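You operate a simulated robot arm through the tools that you are given. There is no shell and no other tool.

You are at the controls of a simulated two-armed robot. One attempt, no reset.

## Task
At the blue table, dot slides L7, G6 and L5 black.
Fine: one dot of the black marker on top of each; they stay in the drying rack; the marker goes back in its holder.

Only the result counts: the job must be done as asked and must still hold three seconds after the hand-in. Knocking over, shifting, dropping, spilling or breaking anything else fails it.

## Robot
Two 6-joint arms with fingered hands on one trunk that stands fixed in place. Base frame: the origin is at the foot of the trunk, x ahead of it, y to its left, z up; the work surface is at about z = 0.88. Units: m, rad, N and s.
The left shoulder is at [0.07, 0.191, 1.412], the right one opposite. With the tool pointing down near the work surface each hand reaches from about 0.48 to 0.94 m from the base axis, measured 20 degrees to its own side. Payload 4.7 kg a hand.
Tool frame (each hand has its own): the origin (TCP) lies between the finger pads and is the grasp point; the fingertips stand 0.036 m ahead of it; z points along the fingers, y is the line along which they close. The gripper opens to 0.12 m. The gripper's body begins 0.042 m behind the TCP. The gripper is a hand of 5 fingers: y runs from the thumb to the fingers, the wrist lies at [-0.018, -0.113, -0.198] in the tool frame.
Orientation is that of the tool frame in the base frame, as a unit quaternion [x, y, z, w]. With the fingers straight down and the wrist toward the robot, the tool's x, y and z point along [0, 1, 0], [1, 0, 0] and [0, 0, -1] of the base frame.

## Interface
- The arms move only by the tool drive_tool. It takes "left_rows", "right_rows" or both (then of equal length, played together; a hand with none holds still); each is one flat list of numbers, 6 for each row, row after row: the shift along the base's x, y, z in units of 500 mm (1.0 is 500 mm), then the turn, a rotation vector about the base's x, y, z in units of 45 degrees (1.0 is 45 degrees). In form: [x, y, z, rx, ry, rz, x, y, z, rx, ry, rz, ...]. A call has 1 to 20 rows; each row is the pose to reach, as a shift and turn from the pose commanded when the call began. A call with a number of a shift or a turn outside -1 to 1 is refused whole. Rows are played at 5 a second. More than 0.05 m and 0.15 rad between two rows, and nothing of the call is played. Where a pose cannot be reached the arm comes as near as it can. A force on the tool above 40 N (or 10 N above the force at the start of the call, whichever is more), or a blocked arm, ends the call early, and 0.2 s more pass. In this call time passes only in rows, and 0.2 s behind the last. It gives the time, the measured TCP pose, the force on the tool (base axes), the opening and the grip force at its end, in the units of the frame above (readings bear some noise), with the torque about the TCP (base axes, N m) and any sound that the robot's microphone picked up, and new pictures: "pictures" is both (left out), scene, wrist or none (wrist: the cameras of the hands that moved).
- Cameras (640 x 400 px; columns grow to the right, rows downward): "scene" is now at [0.1219, -0.0467, 1.6324]; the picture's right is [-0.55, -0.84, 0.00], its down [-0.52, 0.34, -0.78] and it looks along [0.65, -0.43, -0.63] (base axes); focal length 373 px, centre (320, 200). "left" rides on the left gripper at [-0.073, -0.091, -0.143] in its tool frame; the picture's right is [-0.80, -0.28, 0.53], its down [0.53, -0.73, 0.42] and it looks along [0.27, 0.62, 0.74] (tool axes); focal length 234 px, centre (320, 200). "right" rides on the right gripper at [0.072, -0.091, -0.144] in its tool frame; the picture's right is [-0.80, 0.28, -0.52], its down [-0.53, -0.73, 0.42] and it looks along [-0.27, 0.62, 0.74] (tool axes); focal length 234 px, centre (320, 200). There is no depth. A picture from a camera that has moved, and an enlarged one, comes with that camera's place and axes in the base frame and with its lens.
- slide_trunk(by): slides the trunk up (or, below 0, down) by that many m; the arms and the scene camera ride with it, the base frame stays. It gives what a move gives, with no picture.
- curl_fingers(index, middle, ring, little, thumb_bend, thumb_turn, hand): sets how far each is bent, from 0 (flat) to 100 (curled in); at 30 the hand is open as for a grip, at 70 the pads meet at the TCP. One left out holds its place. A second passes; each finger stops where it meets its share of the squeeze, and holds until it gets a number again. It is the only way to open and close the hand. It gives what a move gives, with no picture; readings hold the bend of each and the force on index, middle, ring, little, thumb and palm. thumb_turn goes from beside the hand (0) to across from the fingers (100), as for a grip.
- head_to(pan, tilt): turns the head with the scene camera to pan (to the left, within 1.501 rad either way) and tilt (down, from -0.506 to 1.204), counted from straight ahead of the robot. It gives what a move gives, and a new picture of the scene camera.
- enlarge(camera, box): a new picture of the part [left, top, right, bottom] of that camera's present view, enlarged. No time passes.
- close_job(): hands the job in; it is judged then, once.

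Nothing tells you positions but the pictures and the camera data. Unless the task says otherwise, let go and move clear before handing in.

The tools are called after "Request:" as name(argument=value, ...) on one line, values as JSON. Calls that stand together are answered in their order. drive_tool: Moves the arms, as the interface text tells. Its arguments: {"type":"object","properties":{"left_rows":{"type":"array"},"right_rows":{"type":"array"},"pictures":{"type":"string","enum":["both","scene","wrist","none"]}},"required":[]} The other tools are called the same way: slide_trunk (by) slides the trunk up or down; curl_fingers (index, middle, ring, little, thumb_bend, thumb_turn, hand) moves the fingers one by one; head_to (pan, tilt) turns the head that bears the scene camera; enlarge (camera, box) takes an enlarged picture of a part of a camera's view; close_job () hands the job in.

At the start:

```text
time_s: 0.0
left_position: [0.7071, -0.0515, 1.2936]
left_tcp_rot: [0.707, 0.707, 0.0, 0.0]
left_force: [0.1, -0.3, -1.0]
left_ft_torque: [0.02, -0.03, 0.0]
left_opening: 0.1195
left_finger_force: 0.0
left_shape: jaw
left_bend: [30.0, 30.0, 30.0, 30.0, 30.0, 98.0]
left_finger forces: [0.0, 0.0, 0.0, 0.0, 0.0, 0.0]
right_position: [0.4874, -0.513, 1.2352]
right_tcp_rot: [0.707, 0.707, 0.0, 0.0]
right_force: [-0.8, -0.1, -0.3]
right_ft_torque: [0.0, -0.02, -0.03]
right_opening: 0.1194
right_finger_force: 0.0
right_shape: jaw
right_bend: [30.0, 30.0, 30.0, 30.0, 30.0, 98.0]
right_finger forces: [0.0, 0.0, 0.1, 0.0, 0.0, 0.0]
trunk travel left (down, up): [-0.889, 0.051]
head pan, tilt: [-0.578, 0.675]
```

scene: 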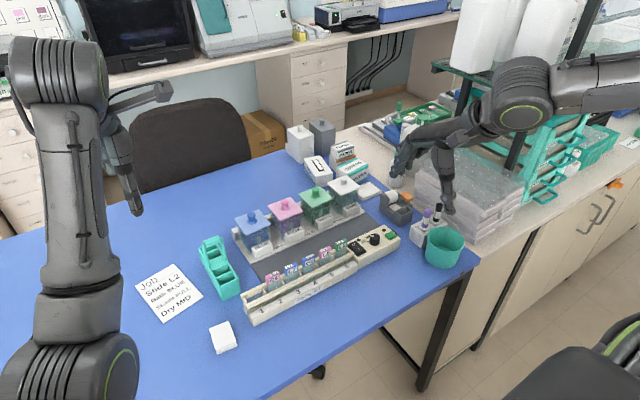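
right: 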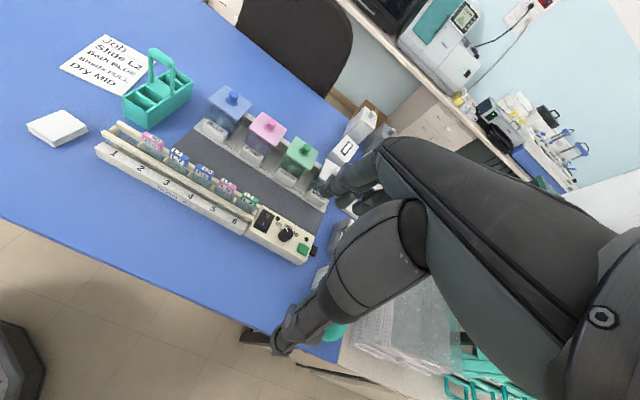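
left: 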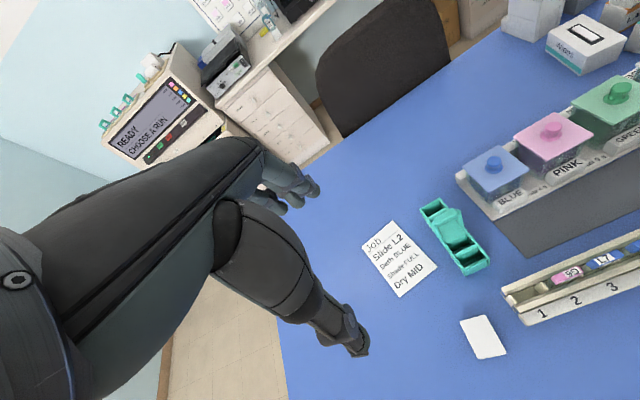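

I see the blue table with a drying rack with labelled slides, and a marker holder near the teal cup at the right. I will look closer at the rack and the markers first.

Request:
enlarge(camera="scene", box=[230, 220, 410, 330])

Request:
enlarge(camera="scene", box=[370, 170, 480, 280])

Request:
enlarge(camera="right", box=[90, 100, 330, 270])

```text
3.56 times, centred on (320, 275) of scene
camera zoom: at [0.1219, -0.0467, 1.6324], right [-0.55, -0.84, 0.0], down [-0.52, 0.34, -0.78], along [0.65, -0.43, -0.63], focal length 1327 px, centre (320, -67)
```

zoom: 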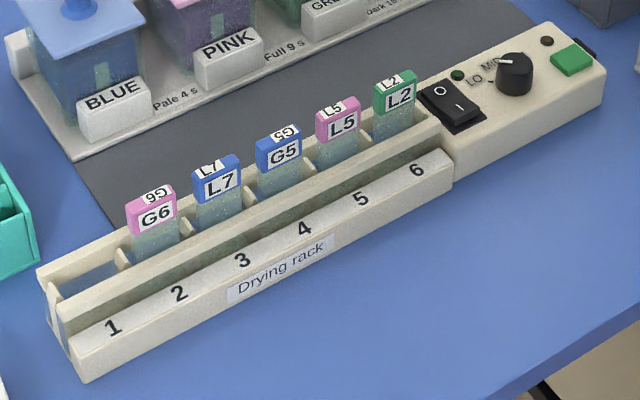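

```text
3.64 times, centred on (425, 225) of scene
camera zoom: at [0.1219, -0.0467, 1.6324], right [-0.55, -0.84, 0.0], down [-0.52, 0.34, -0.78], along [0.65, -0.43, -0.63], focal length 1357 px, centre (-62, 109)
```

zoom: 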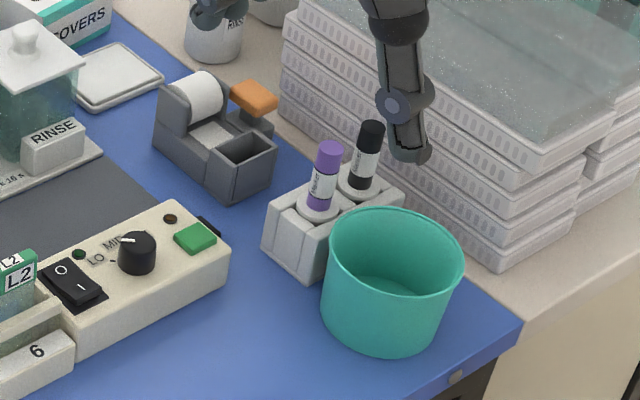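

```text
2.35 times, centred on (210, 185) of right
camera zoom: at [0.3976, -0.4419, 1.3776], right [0.28, -0.8, 0.52], down [-0.73, -0.53, -0.42], along [0.62, -0.27, -0.74], focal length 551 px, centre (579, 235)
```

zoom: 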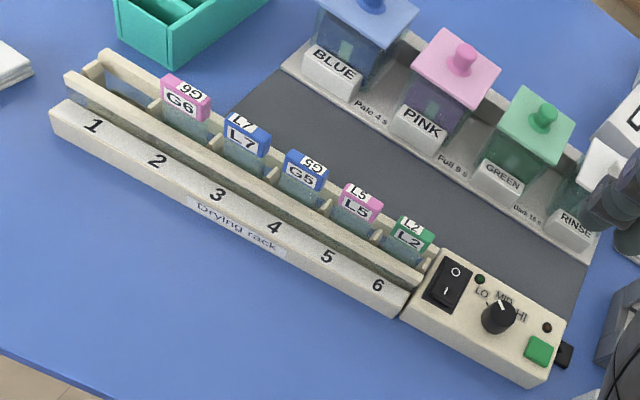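

G6, L7, G5, L5 and L2 appear to sit in slots 2 to 6. The rack runs along y at about x=0.66, and the black marker stands near (0.59, -0.73). I will move the left arm a little aside and take closer views.

Request:
drive_tool(left_rows=[0, 0.08, 0, 0, 0, 0, 0, 0.16, 0, 0, 0, 0, 0, 0.24, 0, 0, 0, 0, 0, 0.32, 0, 0, 0, 0, 0, 0.4, 0, 0, 0, 0], pictures="both")

Request:
enlarge(camera="scene", box=[400, 190, 480, 270])

Request:
enlarge(camera="scene", box=[260, 230, 360, 300])

```text
time_s: 1.2
left_position: [0.7425, 0.1497, 1.271]
left_tcp_rot: [0.708, 0.707, 0.0, 0.002]
left_force: [0.3, 0.7, 0.4]
left_ft_torque: [-0.05, 0.0, 0.01]
left_opening: 0.1195
left_finger_force: 0.0
left_shape: jaw
left_bend: [30.0, 30.0, 30.0, 30.0, 30.0, 98.0]
left_finger forces: [0.1, 0.0, 0.0, 0.0, 0.1, 0.1]
left hand out of reach, approached as far as the arm can: row 1, 2, 3, 4, 5
right_position: [0.4873, -0.511, 1.2355]
right_tcp_rot: [0.707, 0.707, -0.001, 0.0]
right_force: [0.2, 0.5, -0.3]
right_ft_torque: [-0.03, 0.0, 0.01]
right_opening: 0.1196
right_finger_force: 0.0
right_shape: jaw
right_bend: [30.0, 30.0, 30.0, 30.0, 30.0, 98.0]
right_finger forces: [0.1, 0.0, 0.0, 0.1, 0.0, 0.0]
trunk travel left (down, up): [-0.889, 0.051]
head pan, tilt: [-0.578, 0.675]
camera scene: at [0.1222, -0.0433, 1.6325], right [-0.55, -0.84, 0.0], down [-0.52, 0.34, -0.78], along [0.65, -0.43, -0.62], focal length 373 px, centre (320, 200)
camera left: at [0.6503, 0.0789, 1.4156], right [-0.28, -0.8, -0.52], down [-0.73, 0.53, -0.43], along [0.62, 0.26, -0.74], focal length 234 px, centre (320, 200)
```

scene: 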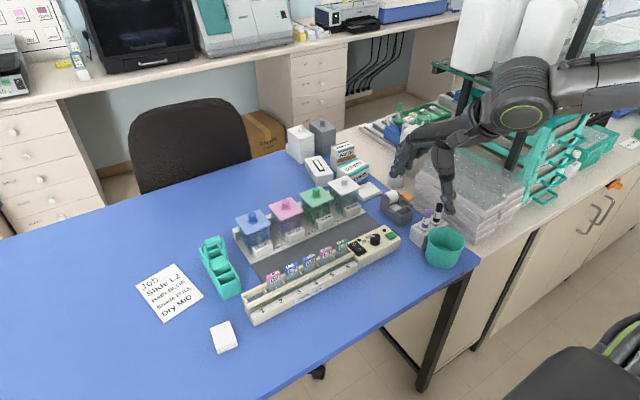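
left: 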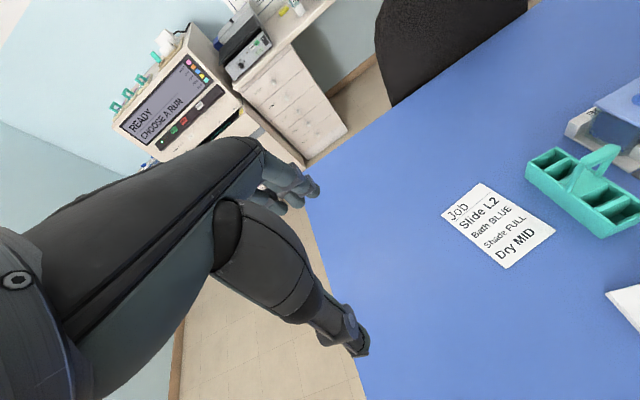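

```text
5.00 times, centred on (440, 230) of scene
camera zoom: at [0.1222, -0.0433, 1.6325], right [-0.55, -0.84, 0.0], down [-0.52, 0.34, -0.78], along [0.65, -0.43, -0.62], focal length 1866 px, centre (-280, 50)
```

zoom: 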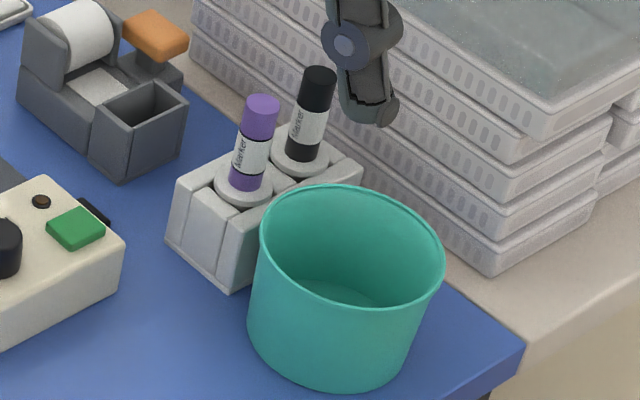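

```text
5.71 times, centred on (310, 265) of scene
camera zoom: at [0.1222, -0.0433, 1.6325], right [-0.55, -0.84, 0.0], down [-0.52, 0.34, -0.78], along [0.65, -0.43, -0.62], focal length 2132 px, centre (377, -171)
```

zoom: 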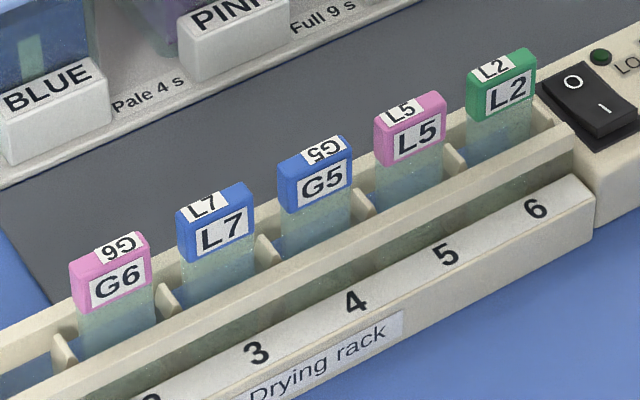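

Both labels agree on each slide: slot 2 is G6, slot 3 is L7, slot 4 is G5, slot 5 is L5 and slot 6 is L2. The black marker stands at about (0.60, -0.75), between the purple marker, the teal cup and the tray stack, so I will study the right hand's shape before I approach it.

Request:
enlarge(camera="scene", box=[370, 110, 500, 230])

Request:
enlarge(camera="right", box=[230, 120, 460, 380])

Request:
enlarge(camera="left", box=[200, 120, 400, 380])

```text
3.33 times, centred on (435, 170) of scene
camera zoom: at [0.1222, -0.0433, 1.6325], right [-0.55, -0.84, 0.0], down [-0.52, 0.34, -0.78], along [0.65, -0.43, -0.62], focal length 1244 px, centre (-63, 300)
```

zoom: 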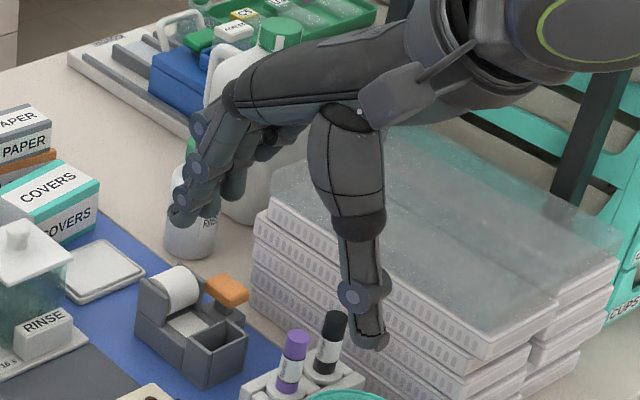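

```text
1.54 times, centred on (345, 250) of right
camera zoom: at [0.3978, -0.4391, 1.3785], right [0.28, -0.8, 0.53], down [-0.73, -0.53, -0.42], along [0.62, -0.27, -0.74], focal length 360 px, centre (282, 123)
```

zoom: 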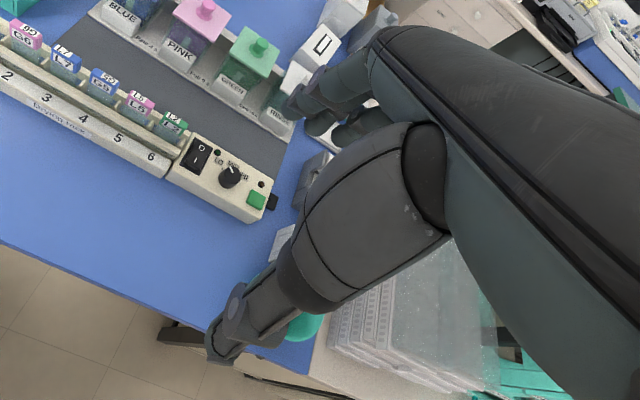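

```text
1.54 times, centred on (300, 250) of left
camera zoom: at [0.6503, 0.0789, 1.4156], right [-0.28, -0.8, -0.52], down [-0.73, 0.53, -0.43], along [0.62, 0.26, -0.74], focal length 360 px, centre (351, 123)
```

zoom: 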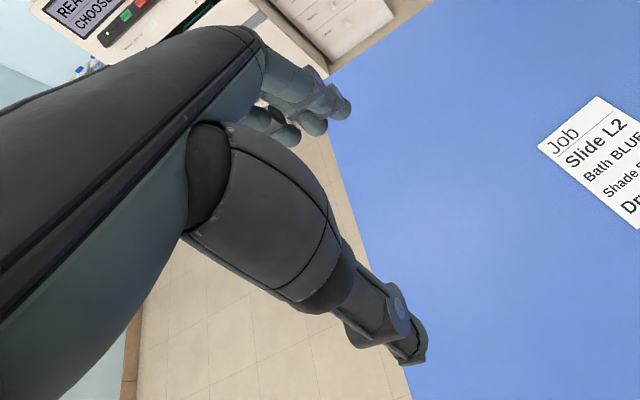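

The right hand is a horizontal palm with its fingers hanging at +x and its thumb toward the robot. I will close it in free air to see where each finger pad ends up sideways.

Request:
curl_fingers(hand="right", index=66, middle=30, ring=30, little=30, thumb_bend=66, thumb_turn=98)

Request:
enlarge(camera="scene", box=[370, 110, 500, 230])

Request:
enlarge(camera="right", box=[230, 120, 460, 380])

```text
time_s: 2.2
left_position: [0.7414, 0.1456, 1.272]
left_tcp_rot: [0.708, 0.706, 0.001, 0.001]
left_force: [-0.2, -0.7, -0.6]
left_ft_torque: [0.01, -0.01, -0.01]
left_opening: 0.1191
left_finger_force: 0.1
left_shape: jaw
left_bend: [30.0, 30.0, 30.0, 30.0, 30.0, 98.0]
left_finger forces: [0.0, 0.0, 0.0, 0.0, 0.0, 0.0]
right_position: [0.4883, -0.5134, 1.2344]
right_tcp_rot: [0.707, 0.707, 0.0, 0.001]
right_force: [-1.1, -0.2, 0.7]
right_ft_torque: [-0.03, 0.0, 0.02]
right_opening: 0.016
right_finger_force: 0.2
right_shape: fingers
right_bend: [66.0, 30.0, 30.0, 30.0, 66.0, 100.0]
right_finger forces: [0.0, 0.1, 0.0, 0.0, 0.1, 0.0]
trunk travel left (down, up): [-0.889, 0.051]
head pan, tilt: [-0.578, 0.675]
```

```text
3.33 times, centred on (435, 170) of scene
camera zoom: at [0.1219, -0.0471, 1.6324], right [-0.55, -0.84, 0.0], down [-0.52, 0.34, -0.78], along [0.65, -0.43, -0.63], focal length 1244 px, centre (-63, 300)
```

zoom: 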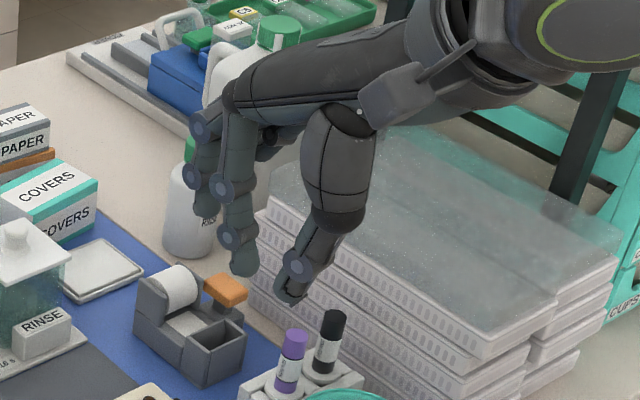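

```text
1.54 times, centred on (345, 250) of right
camera zoom: at [0.3976, -0.4423, 1.3775], right [0.28, -0.8, 0.52], down [-0.73, -0.53, -0.42], along [0.62, -0.27, -0.74], focal length 360 px, centre (282, 123)
```

zoom: 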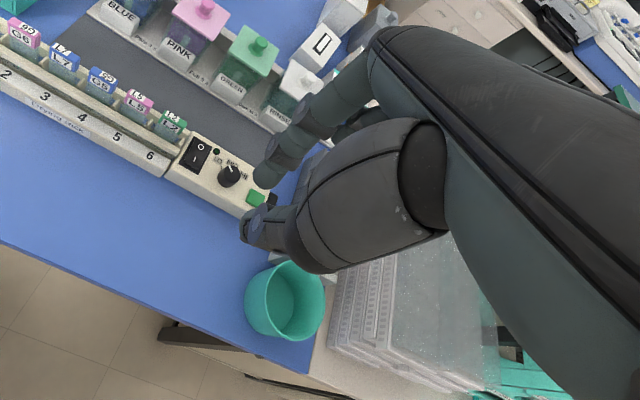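

The index finger and thumb meet close to x_tool = 0, and the other three fingers lie on the -y side. I will zoom in to measure the pinch spot, and also see where those three go when they are flat.

Request:
curl_fingers(hand="right", index=58, middle=5, ring=5, little=5, thumb_bend=58)

Request:
enlarge(camera="scene", box=[390, 120, 470, 210])

Request:
enlarge(camera="scene", box=[370, 110, 500, 230])

```text
time_s: 3.2
left_position: [0.7415, 0.1455, 1.2715]
left_tcp_rot: [0.708, 0.706, 0.001, 0.003]
left_force: [-0.3, 0.5, 0.0]
left_ft_torque: [-0.04, 0.02, 0.0]
left_opening: 0.1196
left_finger_force: 0.1
left_shape: jaw
left_bend: [30.0, 30.0, 30.0, 30.0, 30.0, 98.0]
left_finger forces: [0.0, 0.0, 0.1, 0.0, 0.0, 0.1]
right_position: [0.4875, -0.5136, 1.2354]
right_tcp_rot: [0.707, 0.707, 0.0, 0.0]
right_force: [-1.4, 1.0, 0.0]
right_ft_torque: [0.02, -0.05, -0.01]
right_opening: 0.041
right_finger_force: 0.1
right_shape: fingers
right_bend: [57.0, 5.0, 5.0, 5.0, 57.0, 99.0]
right_finger forces: [0.1, 0.0, 0.0, 0.0, 0.0, 0.1]
trunk travel left (down, up): [-0.889, 0.051]
head pan, tilt: [-0.578, 0.675]
```

```text
4.44 times, centred on (430, 165) of scene
camera zoom: at [0.1219, -0.0467, 1.6325], right [-0.55, -0.84, 0.0], down [-0.52, 0.34, -0.78], along [0.65, -0.43, -0.63], focal length 1658 px, centre (-169, 356)
```

zoom: 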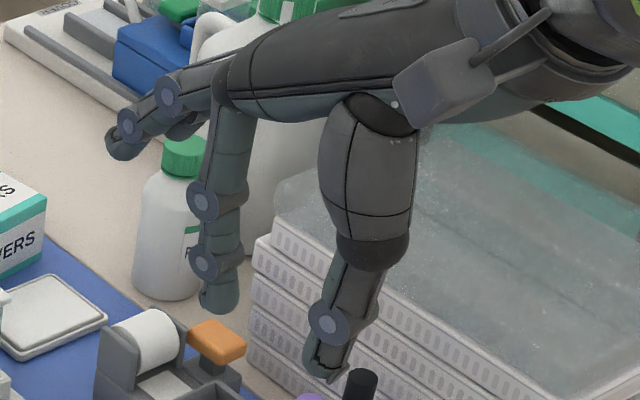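

```text
3.33 times, centred on (435, 170) of scene
camera zoom: at [0.1219, -0.0467, 1.6325], right [-0.55, -0.84, 0.0], down [-0.52, 0.34, -0.78], along [0.65, -0.43, -0.63], focal length 1244 px, centre (-63, 300)
```

zoom: 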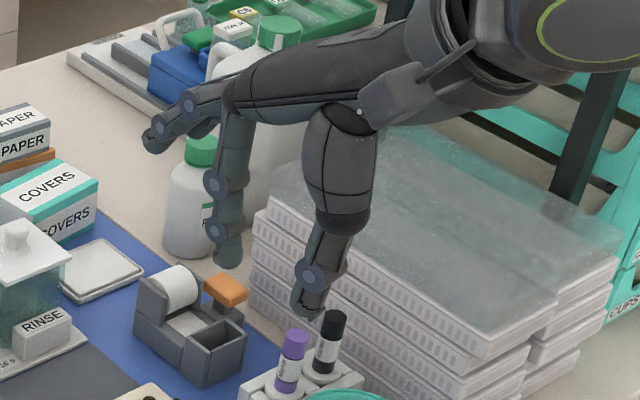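

With the fingers flat, their tips reach far forward and slightly below the TCP, which could touch the tray stack. I will test a fist with the three unused fingers instead.

Request:
curl_fingers(hand="right", middle=100, ring=100, little=100)

Request:
enlarge(camera="scene", box=[390, 120, 470, 210])

Request:
enlarge(camera="right", box=[280, 150, 440, 310])

```text
time_s: 4.2
left_position: [0.7406, 0.1468, 1.2727]
left_tcp_rot: [0.707, 0.707, 0.0, 0.002]
left_force: [-0.2, -0.8, 0.6]
left_ft_torque: [0.0, 0.0, 0.01]
left_opening: 0.1196
left_finger_force: 0.0
left_shape: jaw
left_bend: [30.0, 30.0, 30.0, 30.0, 30.0, 98.0]
left_finger forces: [0.0, 0.1, 0.1, 0.0, 0.1, 0.0]
right_position: [0.4878, -0.5135, 1.2346]
right_tcp_rot: [0.707, 0.708, 0.0, 0.0]
right_force: [-0.3, 1.7, 0.7]
right_ft_torque: [0.03, -0.01, 0.04]
right_opening: 0.0413
right_finger_force: 0.0
right_shape: fingers
right_bend: [57.0, 100.0, 100.0, 100.0, 57.0, 99.0]
right_finger forces: [0.0, 0.0, 0.0, 0.0, 0.1, 0.0]
trunk travel left (down, up): [-0.889, 0.051]
head pan, tilt: [-0.578, 0.675]
```

```text
4.44 times, centred on (430, 165) of scene
camera zoom: at [0.1218, -0.0465, 1.6325], right [-0.55, -0.84, 0.0], down [-0.52, 0.34, -0.78], along [0.65, -0.43, -0.63], focal length 1658 px, centre (-169, 356)
```

zoom: 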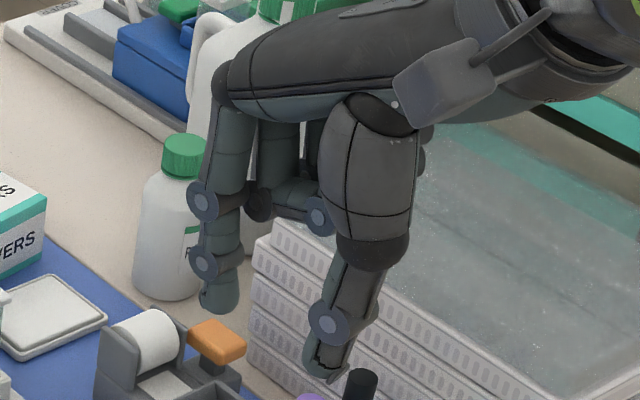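

```text
2.50 times, centred on (360, 230) of right
camera zoom: at [0.3976, -0.4418, 1.3776], right [0.28, -0.8, 0.52], down [-0.73, -0.53, -0.42], along [0.62, -0.27, -0.74], focal length 585 px, centre (220, 125)
```

zoom: 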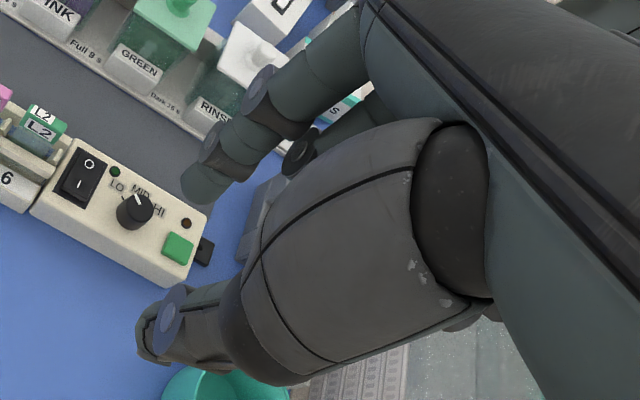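

In a fist the unused fingers sit at or above TCP height, which is good. Before I reach further right I will look around on that side, at the shelf and my elbow.

Request:
head_to(pan=-1.1, tilt=0.5)

```text
time_s: 5.2
left_position: [0.7407, 0.1467, 1.2722]
left_tcp_rot: [0.708, 0.706, 0.0, 0.002]
left_force: [0.9, -0.5, -0.9]
left_ft_torque: [0.0, 0.02, 0.02]
left_opening: 0.1194
left_finger_force: 0.0
left_shape: jaw
left_bend: [30.0, 30.0, 30.0, 30.0, 30.0, 98.0]
left_finger forces: [0.1, 0.0, 0.0, 0.0, 0.0, 0.0]
right_position: [0.488, -0.5132, 1.2345]
right_tcp_rot: [0.707, 0.707, 0.0, 0.001]
right_force: [-0.6, 0.3, -0.4]
right_ft_torque: [-0.03, -0.02, 0.03]
right_opening: 0.0415
right_finger_force: 0.0
right_shape: fingers
right_bend: [57.0, 100.0, 100.0, 100.0, 57.0, 99.0]
right_finger forces: [0.0, 0.0, 0.1, 0.1, 0.0, 0.0]
trunk travel left (down, up): [-0.889, 0.051]
head pan, tilt: [-1.1, 0.499]
camera scene: at [0.0914, -0.0807, 1.6481], right [-0.89, -0.45, 0.0], down [-0.22, 0.43, -0.88], along [0.4, -0.78, -0.48], focal length 373 px, centre (320, 200)
```

scene: 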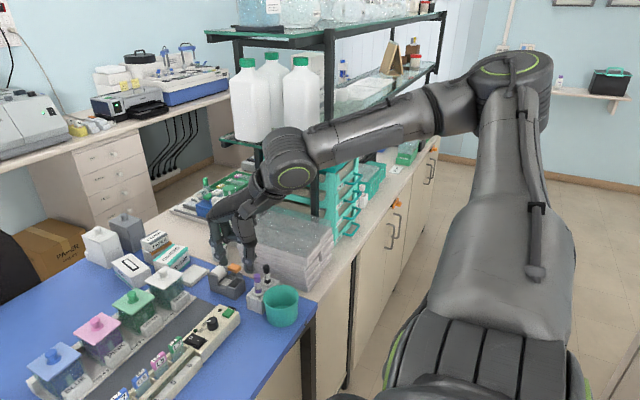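

The shelf is well beyond y≈-1.05, so there is room on that side. I will turn the head to the marker and bring the right hand above it, staying high.

Request:
head_to(pan=-0.9, tilt=0.66)

Request:
drive_tool(right_rows=[0.03, -0.07, 0, 0, 0, 0, 0.06, -0.14, 0, 0, 0, 0, 0.09, -0.21, -0.01, 0, 0, 0, 0.12, -0.28, -0.02, 0, 0, 0, 0.15, -0.35, -0.04, 0, 0, 0, 0.18, -0.42, -0.08, 0, 0, 0, 0.21, -0.46, -0.14, 0, 0, 0, 0.224, -0.484, -0.2, 0, 0, 0], pictures="both")

Request:
enlarge(camera="scene", box=[260, 130, 400, 260])

Request:
enlarge(camera="right", box=[220, 150, 400, 320])

```text
time_s: 5.9
left_position: [0.7415, 0.1472, 1.2726]
left_tcp_rot: [0.708, 0.707, 0.001, 0.001]
left_force: [0.9, -0.3, 0.4]
left_ft_torque: [-0.02, 0.01, 0.02]
left_opening: 0.1197
left_finger_force: 0.0
left_shape: jaw
left_bend: [30.0, 30.0, 30.0, 30.0, 30.0, 98.0]
left_finger forces: [0.1, 0.0, 0.0, 0.1, 0.0, 0.0]
right_position: [0.487, -0.5125, 1.2342]
right_tcp_rot: [0.707, 0.707, 0.0, -0.001]
right_force: [-0.7, 0.0, -0.2]
right_ft_torque: [0.03, 0.03, -0.01]
right_opening: 0.0417
right_finger_force: 0.0
right_shape: fingers
right_bend: [57.0, 100.0, 100.0, 100.0, 57.0, 99.0]
right_finger forces: [0.1, 0.0, 0.0, 0.0, 0.1, 0.1]
trunk travel left (down, up): [-0.889, 0.051]
head pan, tilt: [-0.901, 0.66]
camera scene: at [0.1037, -0.0675, 1.6339], right [-0.78, -0.62, 0.0], down [-0.38, 0.48, -0.79], along [0.49, -0.62, -0.61], focal length 373 px, centre (320, 200)
```

scene: 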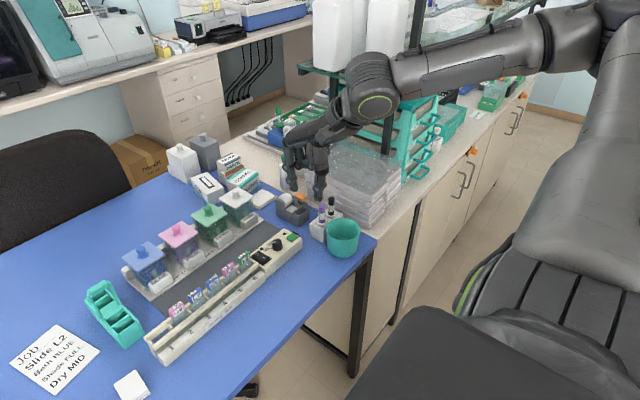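

```text
time_s: 7.7
left_position: [0.7416, 0.1453, 1.2716]
left_tcp_rot: [0.708, 0.706, 0.0, 0.0]
left_force: [0.6, 0.3, -0.2]
left_ft_torque: [0.04, 0.01, -0.02]
left_opening: 0.1197
left_finger_force: 0.1
left_shape: jaw
left_bend: [30.0, 30.0, 30.0, 30.0, 30.0, 98.0]
left_finger forces: [0.0, 0.0, 0.0, 0.0, 0.0, 0.0]
right_position: [0.6, -0.7542, 1.133]
right_tcp_rot: [0.707, 0.708, 0.0, -0.001]
right_force: [0.7, -0.3, -0.8]
right_ft_torque: [0.0, 0.0, 0.0]
right_opening: 0.0411
right_finger_force: 0.1
right_shape: fingers
right_bend: [57.0, 100.0, 100.0, 100.0, 57.0, 99.0]
right_finger forces: [0.0, 0.0, 0.1, 0.0, 0.0, 0.0]
trunk travel left (down, up): [-0.889, 0.051]
head pan, tilt: [-0.901, 0.66]
camera scene: at [0.1044, -0.0684, 1.6338], right [-0.78, -0.62, 0.0], down [-0.38, 0.48, -0.79], along [0.49, -0.62, -0.61], focal length 373 px, centre (320, 200)
camera right: at [0.5099, -0.6828, 1.2753], right [0.28, -0.8, 0.52], down [-0.73, -0.53, -0.42], along [0.62, -0.26, -0.74], focal length 234 px, centre (320, 200)
```

scene: 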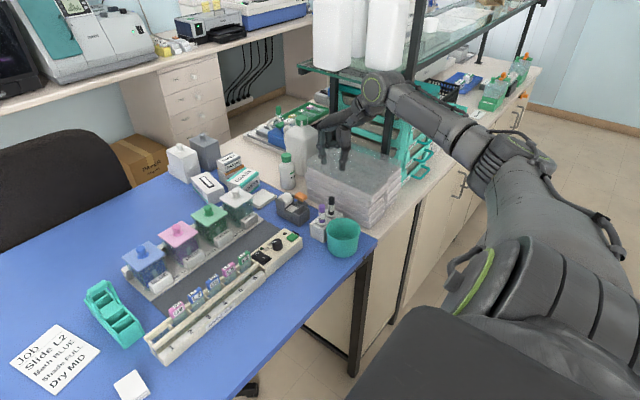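
right: 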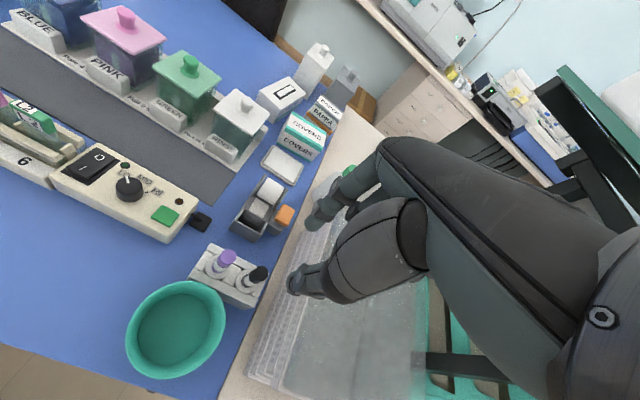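

```text
3.08 times, centred on (330, 195) of scene
camera zoom: at [0.1044, -0.0684, 1.6338], right [-0.78, -0.62, 0.0], down [-0.38, 0.48, -0.79], along [0.49, -0.62, -0.61], focal length 1148 px, centre (289, 215)
```

zoom: 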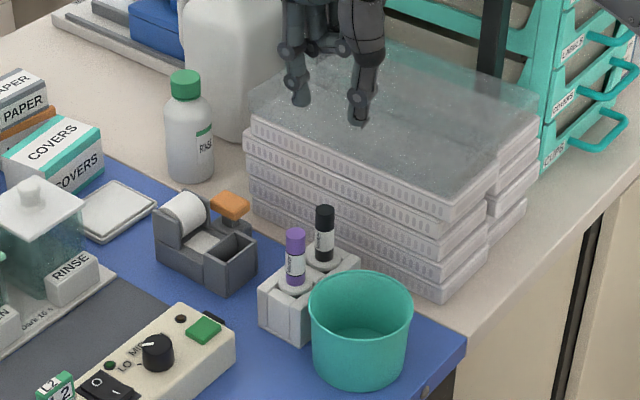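

```text
2.35 times, centred on (310, 235) of right
camera zoom: at [0.5099, -0.6828, 1.2753], right [0.28, -0.8, 0.52], down [-0.73, -0.53, -0.42], along [0.62, -0.26, -0.74], focal length 551 px, centre (344, 118)
```

zoom: 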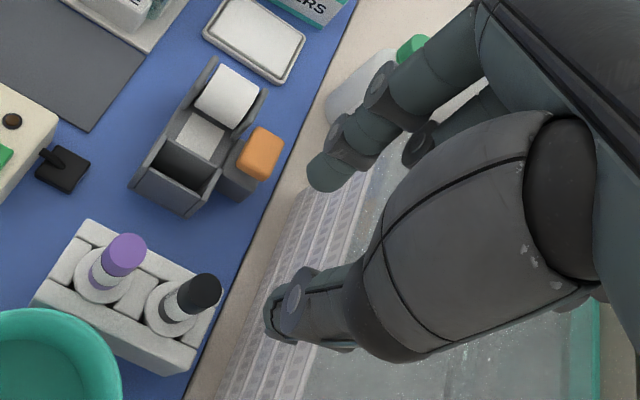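

From the two views, the black marker's top comes out at (0.602, -0.750, 0.988). The tray stack's face is at y≈-0.815, with its top at about z=0.995. I will zoom on the hand to see how low and how far sideways the fist hangs.

Request:
enlarge(camera="scene", box=[310, 90, 380, 180])

Request:
enlarge(camera="scene", box=[300, 185, 370, 260])

Request:
enlarge(camera="right", box=[180, 230, 300, 320])

```text
4.44 times, centred on (345, 135) of scene
camera zoom: at [0.1044, -0.0684, 1.6338], right [-0.78, -0.62, 0.0], down [-0.38, 0.48, -0.79], along [0.49, -0.62, -0.61], focal length 1658 px, centre (209, 489)
```

zoom: 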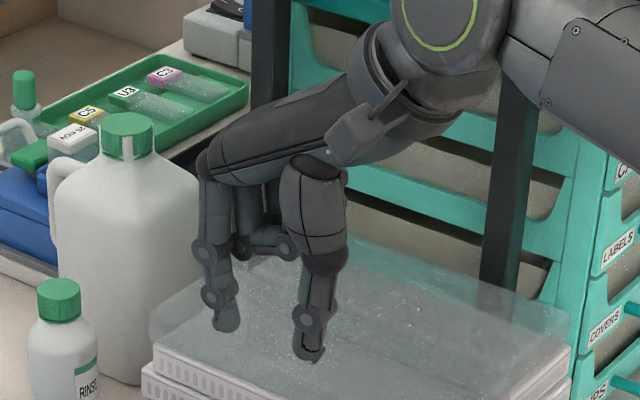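

```text
5.33 times, centred on (335, 222) of scene
camera zoom: at [0.1044, -0.0684, 1.6338], right [-0.78, -0.62, 0.0], down [-0.38, 0.48, -0.79], along [0.49, -0.62, -0.61], focal length 1990 px, centre (240, 80)
```

zoom: 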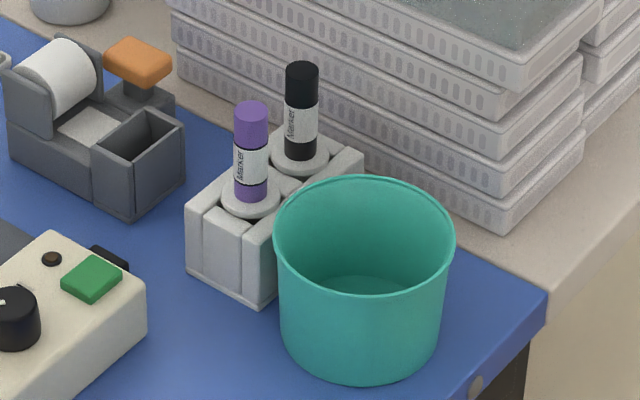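

```text
4.44 times, centred on (240, 275) of right
camera zoom: at [0.5099, -0.6828, 1.2753], right [0.28, -0.8, 0.52], down [-0.73, -0.53, -0.42], along [0.62, -0.26, -0.74], focal length 1041 px, centre (676, -133)
```

zoom: 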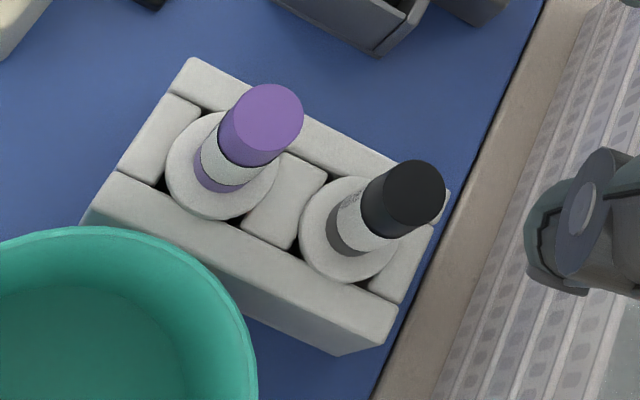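

The fist hangs about level with the TCP. A 20° roll will lift the fist side clear of the tray stack and keep the pinch on the marker, so I will roll and come down to just above the marker.

Request:
drive_tool(right_rows=[0.001, 0.002, -0.03, -0.11, 0, 0, 0.002, 0.004, -0.06, -0.22, 0, 0, 0.004, 0.005, -0.1, -0.33, 0, 0, 0.005, 0.006, -0.146, -0.444, 0, 0], pictures="both")

Request:
enlarge(camera="scene", box=[290, 130, 390, 240])

Request:
enlarge(camera="right", box=[200, 160, 380, 330])

```text
time_s: 8.7
left_position: [0.7416, 0.1462, 1.2722]
left_tcp_rot: [0.708, 0.706, 0.0, 0.002]
left_force: [-0.3, 0.1, -0.2]
left_ft_torque: [0.0, 0.03, 0.01]
left_opening: 0.1197
left_finger_force: 0.1
left_shape: jaw
left_bend: [30.0, 30.0, 30.0, 30.0, 30.0, 98.0]
left_finger forces: [0.1, 0.1, 0.0, 0.0, 0.1, 0.0]
right_position: [0.6023, -0.7515, 1.0613]
right_tcp_rot: [0.696, 0.697, -0.124, 0.123]
right_force: [0.1, 0.8, 0.0]
right_ft_torque: [-0.02, -0.02, 0.02]
right_opening: 0.0418
right_finger_force: 0.1
right_shape: fingers
right_bend: [57.0, 100.0, 100.0, 100.0, 57.0, 99.0]
right_finger forces: [0.0, 0.0, 0.1, 0.0, 0.1, 0.0]
trunk travel left (down, up): [-0.889, 0.051]
head pan, tilt: [-0.901, 0.66]
camera scene: at [0.1042, -0.0676, 1.6339], right [-0.78, -0.62, 0.0], down [-0.38, 0.48, -0.79], along [0.49, -0.62, -0.61], focal length 373 px, centre (320, 200)
camera right: at [0.5123, -0.636, 1.1694], right [0.28, -0.57, 0.77], down [-0.73, -0.65, -0.22], along [0.62, -0.5, -0.6], focal length 234 px, centre (320, 200)
```

scene: 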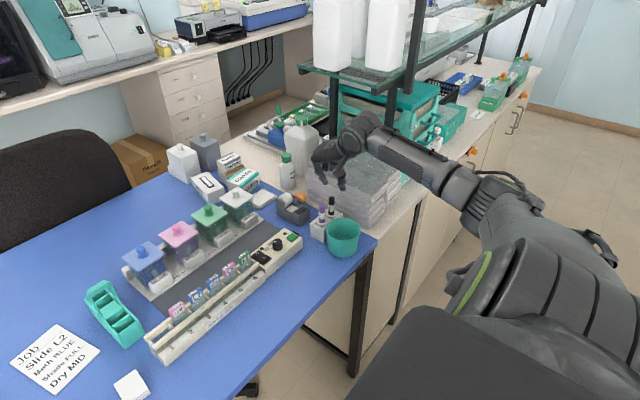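
right: 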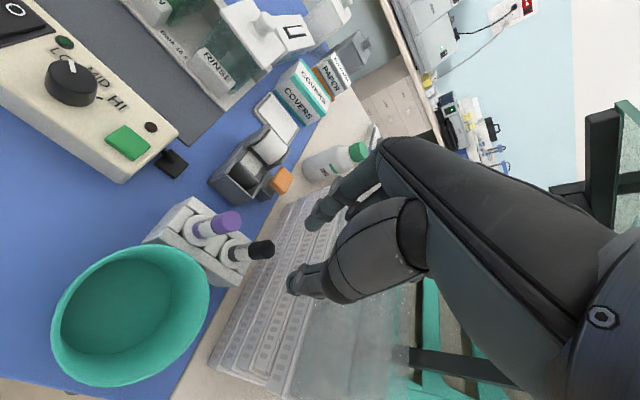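

```text
3.64 times, centred on (340, 185) of scene
camera zoom: at [0.1042, -0.0676, 1.6339], right [-0.78, -0.62, 0.0], down [-0.38, 0.48, -0.79], along [0.49, -0.62, -0.61], focal length 1357 px, centre (247, 254)
```

zoom: 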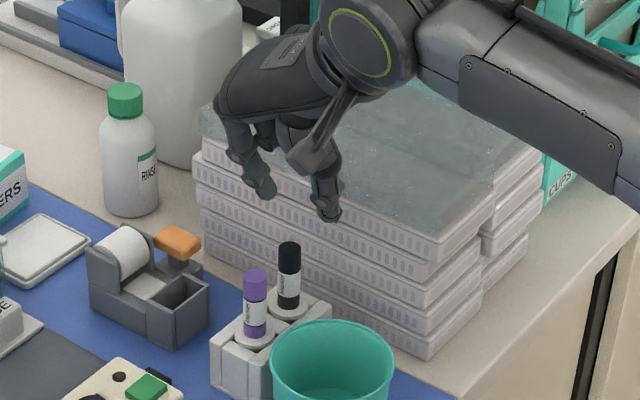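

```text
2.35 times, centred on (290, 245) of right
camera zoom: at [0.5123, -0.636, 1.1694], right [0.28, -0.57, 0.77], down [-0.73, -0.65, -0.22], along [0.62, -0.5, -0.6], focal length 551 px, centre (391, 94)
```

zoom: 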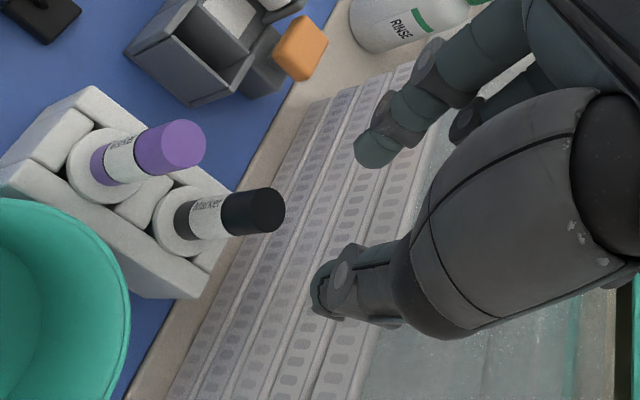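

The pads line up over the marker in both views. I will go straight down to TCP z≈0.975 so that the pinch lands on the marker's upper half.

Request:
drive_tool(right_rows=[0, 0.001, -0.04, 0, 0, 0, 0, 0.002, -0.08, 0, 0, 0, 0, 0.003, -0.12, 0, 0, 0, 0, 0.003, -0.15, 0, 0, 0, 0, 0.003, -0.172, 0, 0, 0], pictures="both")

Request:
enlarge(camera="scene", box=[290, 160, 390, 260])

Request:
enlarge(camera="right", box=[200, 160, 380, 330])

```text
time_s: 9.9
left_position: [0.7412, 0.1455, 1.2722]
left_tcp_rot: [0.708, 0.706, 0.001, 0.002]
left_force: [1.0, -0.6, 0.3]
left_ft_torque: [0.01, 0.03, 0.02]
left_opening: 0.1193
left_finger_force: 0.1
left_shape: jaw
left_bend: [30.0, 30.0, 30.0, 30.0, 30.0, 98.0]
left_finger forces: [0.1, 0.1, 0.0, 0.0, 0.0, 0.0]
right_position: [0.6004, -0.7511, 0.9751]
right_tcp_rot: [0.696, 0.697, -0.123, 0.121]
right_force: [0.1, 0.1, -0.3]
right_ft_torque: [-0.02, 0.02, 0.0]
right_opening: 0.0413
right_finger_force: 0.2
right_shape: fingers
right_bend: [57.0, 100.0, 100.0, 100.0, 57.0, 99.0]
right_finger forces: [0.0, 0.0, 0.0, 0.0, 0.0, 0.1]
trunk travel left (down, up): [-0.889, 0.051]
head pan, tilt: [-0.901, 0.66]
camera scene: at [0.1039, -0.0677, 1.6338], right [-0.78, -0.62, 0.0], down [-0.38, 0.48, -0.79], along [0.49, -0.62, -0.61], focal length 373 px, centre (320, 200)
camera right: at [0.5121, -0.6349, 1.0852], right [0.28, -0.58, 0.77], down [-0.73, -0.65, -0.22], along [0.62, -0.5, -0.6], focal length 234 px, centre (320, 200)
```

scene: 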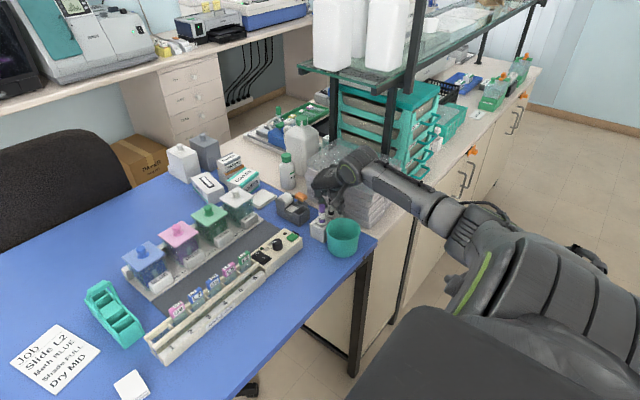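
right: 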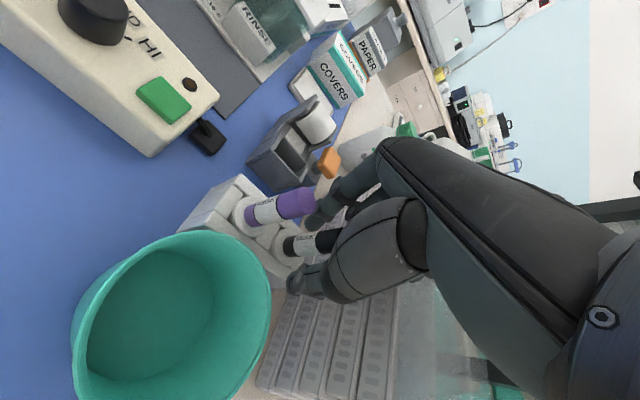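

```text
4.00 times, centred on (340, 210) of scene
camera zoom: at [0.1039, -0.0677, 1.6338], right [-0.78, -0.62, 0.0], down [-0.38, 0.48, -0.79], along [0.49, -0.62, -0.61], focal length 1493 px, centre (240, 160)
```

zoom: 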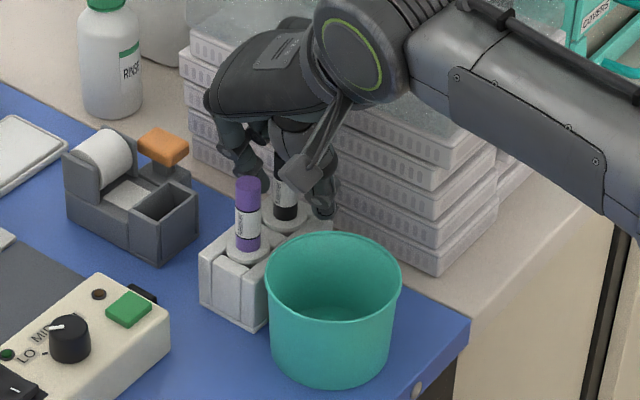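

```text
2.35 times, centred on (290, 245) of right
camera zoom: at [0.5121, -0.6349, 1.0852], right [0.28, -0.58, 0.77], down [-0.73, -0.65, -0.22], along [0.62, -0.5, -0.6], focal length 551 px, centre (391, 94)
```

zoom: 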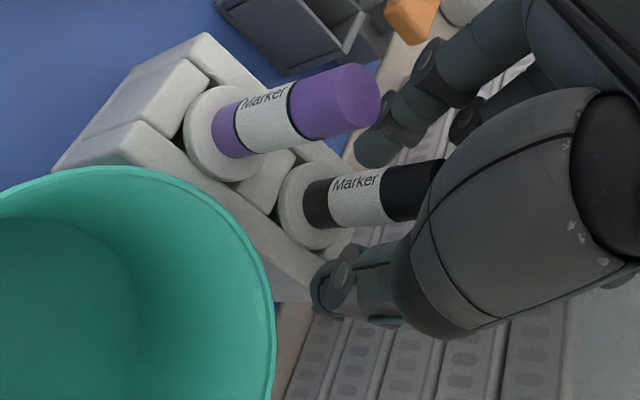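

The marker is centred between the index finger and thumb, and nothing else is touched. I will close those two.

Request:
curl_fingers(hand="right", index=78, thumb_bend=78)

Request:
enlarge(camera="scene", box=[290, 160, 390, 260])

Request:
enlarge(camera="right", box=[200, 160, 380, 330])

```text
time_s: 10.9
left_position: [0.7418, 0.1473, 1.2715]
left_tcp_rot: [0.708, 0.707, 0.001, 0.001]
left_force: [-0.2, 0.5, 0.3]
left_ft_torque: [0.02, 0.0, 0.0]
left_opening: 0.1195
left_finger_force: 0.1
left_shape: jaw
left_bend: [30.0, 30.0, 30.0, 30.0, 30.0, 98.0]
left_finger forces: [0.0, 0.0, 0.0, 0.0, 0.0, 0.0]
right_position: [0.602, -0.7505, 0.9766]
right_tcp_rot: [0.697, 0.696, -0.123, 0.122]
right_force: [-0.5, -0.1, 0.2]
right_ft_torque: [-0.01, 0.01, 0.02]
right_opening: 0.0002
right_finger_force: 0.1
right_shape: fingers
right_bend: [74.0, 100.0, 100.0, 100.0, 73.0, 100.0]
right_finger forces: [0.0, 0.0, 0.1, 0.0, 0.0, 0.1]
trunk travel left (down, up): [-0.889, 0.051]
head pan, tilt: [-0.901, 0.66]
```

```text
4.00 times, centred on (340, 210) of scene
camera zoom: at [0.1037, -0.0675, 1.6338], right [-0.78, -0.62, 0.0], down [-0.38, 0.48, -0.79], along [0.49, -0.62, -0.61], focal length 1493 px, centre (240, 160)
```

zoom: 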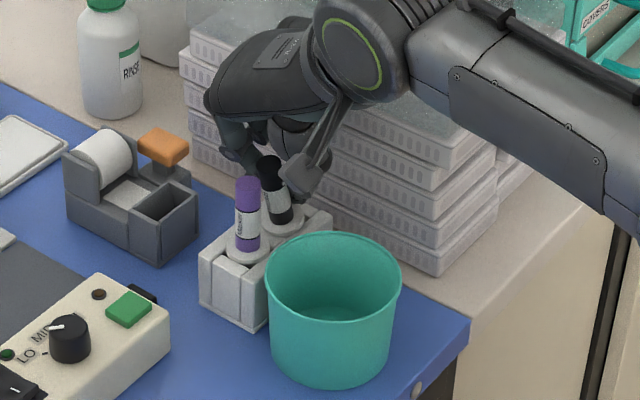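

```text
2.35 times, centred on (290, 245) of right
camera zoom: at [0.512, -0.6349, 1.0856], right [0.28, -0.58, 0.77], down [-0.73, -0.65, -0.22], along [0.62, -0.5, -0.6], focal length 551 px, centre (391, 94)
```

zoom: 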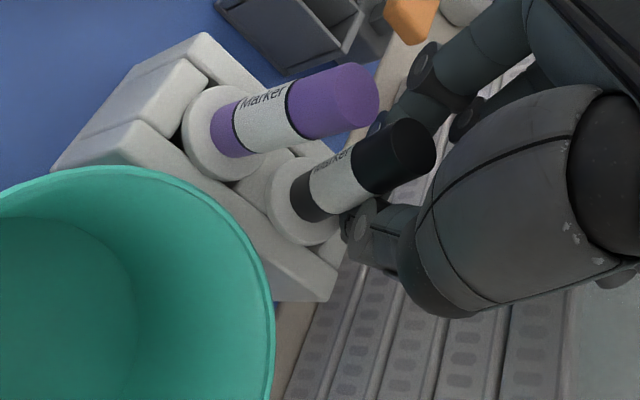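

The pinch was about 6 mm too far toward -y and the marker slipped to its side, so it now leans in its holder. I will open up and look again before shifting +y.

Request:
curl_fingers(hand="right", index=57, thumb_bend=57)

Request:
enlarge(camera="scene", box=[290, 160, 390, 260])

Request:
enlarge(camera="right", box=[200, 160, 380, 330])

```text
time_s: 11.9
left_position: [0.7415, 0.1458, 1.2725]
left_tcp_rot: [0.708, 0.707, 0.001, 0.001]
left_force: [-0.2, -0.7, -0.5]
left_ft_torque: [0.0, -0.01, 0.0]
left_opening: 0.1197
left_finger_force: 0.0
left_shape: jaw
left_bend: [30.0, 30.0, 30.0, 30.0, 30.0, 98.0]
left_finger forces: [0.0, 0.0, 0.0, 0.0, 0.1, 0.0]
right_position: [0.6014, -0.7504, 0.9771]
right_tcp_rot: [0.696, 0.697, -0.123, 0.122]
right_force: [-0.4, -0.1, -0.5]
right_ft_torque: [-0.05, -0.02, -0.02]
right_opening: 0.044
right_finger_force: 0.0
right_shape: fingers
right_bend: [56.0, 100.0, 100.0, 100.0, 56.0, 99.0]
right_finger forces: [0.0, 0.0, 0.0, 0.0, 0.0, 0.1]
trunk travel left (down, up): [-0.889, 0.051]
head pan, tilt: [-0.901, 0.66]
```

```text
4.00 times, centred on (340, 210) of scene
camera zoom: at [0.1037, -0.0675, 1.6338], right [-0.78, -0.62, 0.0], down [-0.38, 0.48, -0.79], along [0.49, -0.62, -0.61], focal length 1493 px, centre (240, 160)
```

zoom: 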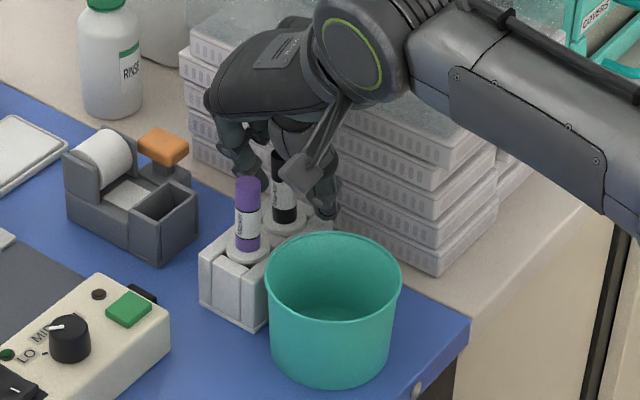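

```text
2.35 times, centred on (290, 245) of right
camera zoom: at [0.5119, -0.6349, 1.0856], right [0.28, -0.58, 0.77], down [-0.73, -0.65, -0.22], along [0.62, -0.5, -0.6], focal length 551 px, centre (391, 94)
```

zoom: 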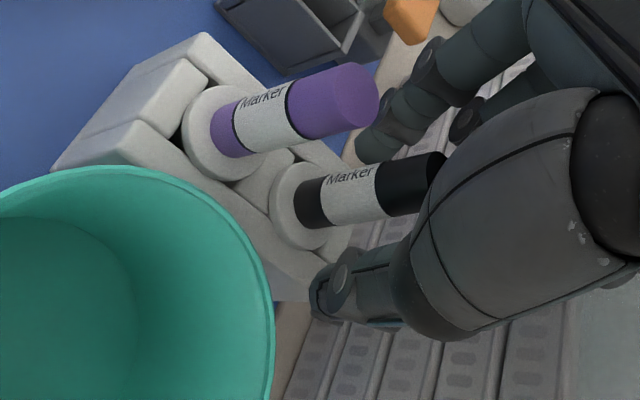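

The marker went back upright, with its axis at about y=-0.747. I will narrow the opening a little and shift the hand about +9 mm in y to centre the pads on it.

Request:
curl_fingers(hand="right", index=60, thumb_bend=60)

Request:
drive_tool(right_rows=[0, 0.008, 0.002, 0, 0, 0, 0, 0.017, 0.003, 0, 0, 0], pictures="none")

Request:
enlarge(camera="scene", box=[310, 170, 370, 230])

Request:
enlarge(camera="right", box=[240, 180, 360, 310])

```text
time_s: 12.9
left_position: [0.7405, 0.1465, 1.2714]
left_tcp_rot: [0.708, 0.706, 0.001, 0.002]
left_force: [-0.6, 0.0, -0.1]
left_ft_torque: [0.0, -0.01, 0.01]
left_opening: 0.1197
left_finger_force: 0.1
left_shape: jaw
left_bend: [30.0, 30.0, 30.0, 30.0, 30.0, 98.0]
left_finger forces: [0.1, 0.0, 0.0, 0.0, 0.0, 0.1]
right_position: [0.6026, -0.7502, 0.9771]
right_tcp_rot: [0.697, 0.696, -0.122, 0.121]
right_force: [0.4, 0.0, 0.6]
right_ft_torque: [-0.01, 0.02, -0.01]
right_opening: 0.0336
right_finger_force: 0.1
right_shape: fingers
right_bend: [60.0, 100.0, 100.0, 100.0, 60.0, 99.0]
right_finger forces: [0.0, 0.0, 0.1, 0.0, 0.0, 0.1]
trunk travel left (down, up): [-0.889, 0.051]
head pan, tilt: [-0.901, 0.66]
```

```text
time_s: 13.5
left_position: [0.7418, 0.1467, 1.2714]
left_tcp_rot: [0.708, 0.706, 0.001, 0.002]
left_force: [0.0, 0.1, -0.4]
left_ft_torque: [-0.04, 0.03, 0.0]
left_opening: 0.1193
left_finger_force: 0.1
left_shape: jaw
left_bend: [30.0, 30.0, 30.0, 30.0, 30.0, 98.0]
left_finger forces: [0.1, 0.0, 0.0, 0.1, 0.0, 0.0]
right_position: [0.602, -0.7421, 0.9776]
right_tcp_rot: [0.696, 0.696, -0.124, 0.122]
right_force: [0.0, -0.3, -0.7]
right_ft_torque: [-0.01, 0.01, 0.0]
right_opening: 0.0337
right_finger_force: 0.1
right_shape: fingers
right_bend: [60.0, 100.0, 100.0, 100.0, 60.0, 99.0]
right_finger forces: [0.0, 0.0, 0.0, 0.1, 0.1, 0.0]
trunk travel left (down, up): [-0.889, 0.051]
head pan, tilt: [-0.901, 0.66]
```

```text
6.67 times, centred on (340, 200) of scene
camera zoom: at [0.1037, -0.0673, 1.6338], right [-0.78, -0.62, 0.0], down [-0.38, 0.48, -0.79], along [0.49, -0.62, -0.61], focal length 2488 px, centre (187, 200)
```

zoom: 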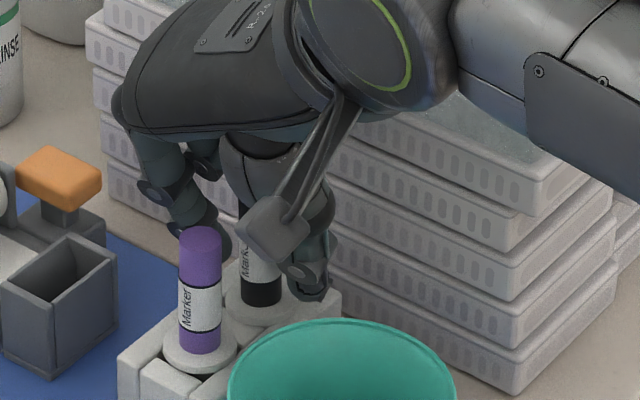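

```text
3.08 times, centred on (300, 245) of right
camera zoom: at [0.5121, -0.626, 1.088], right [0.28, -0.58, 0.77], down [-0.73, -0.65, -0.22], along [0.62, -0.5, -0.6], focal length 720 px, centre (382, 62)
```

zoom: 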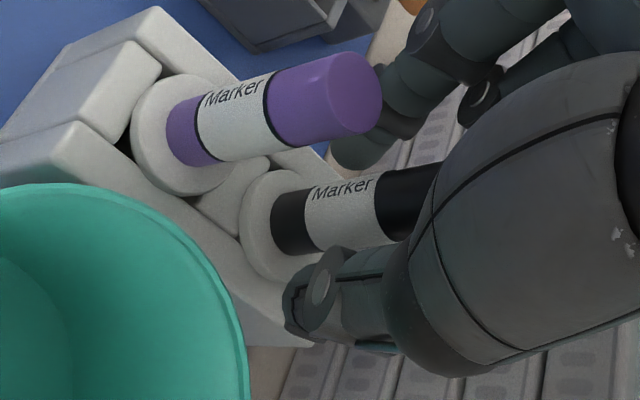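

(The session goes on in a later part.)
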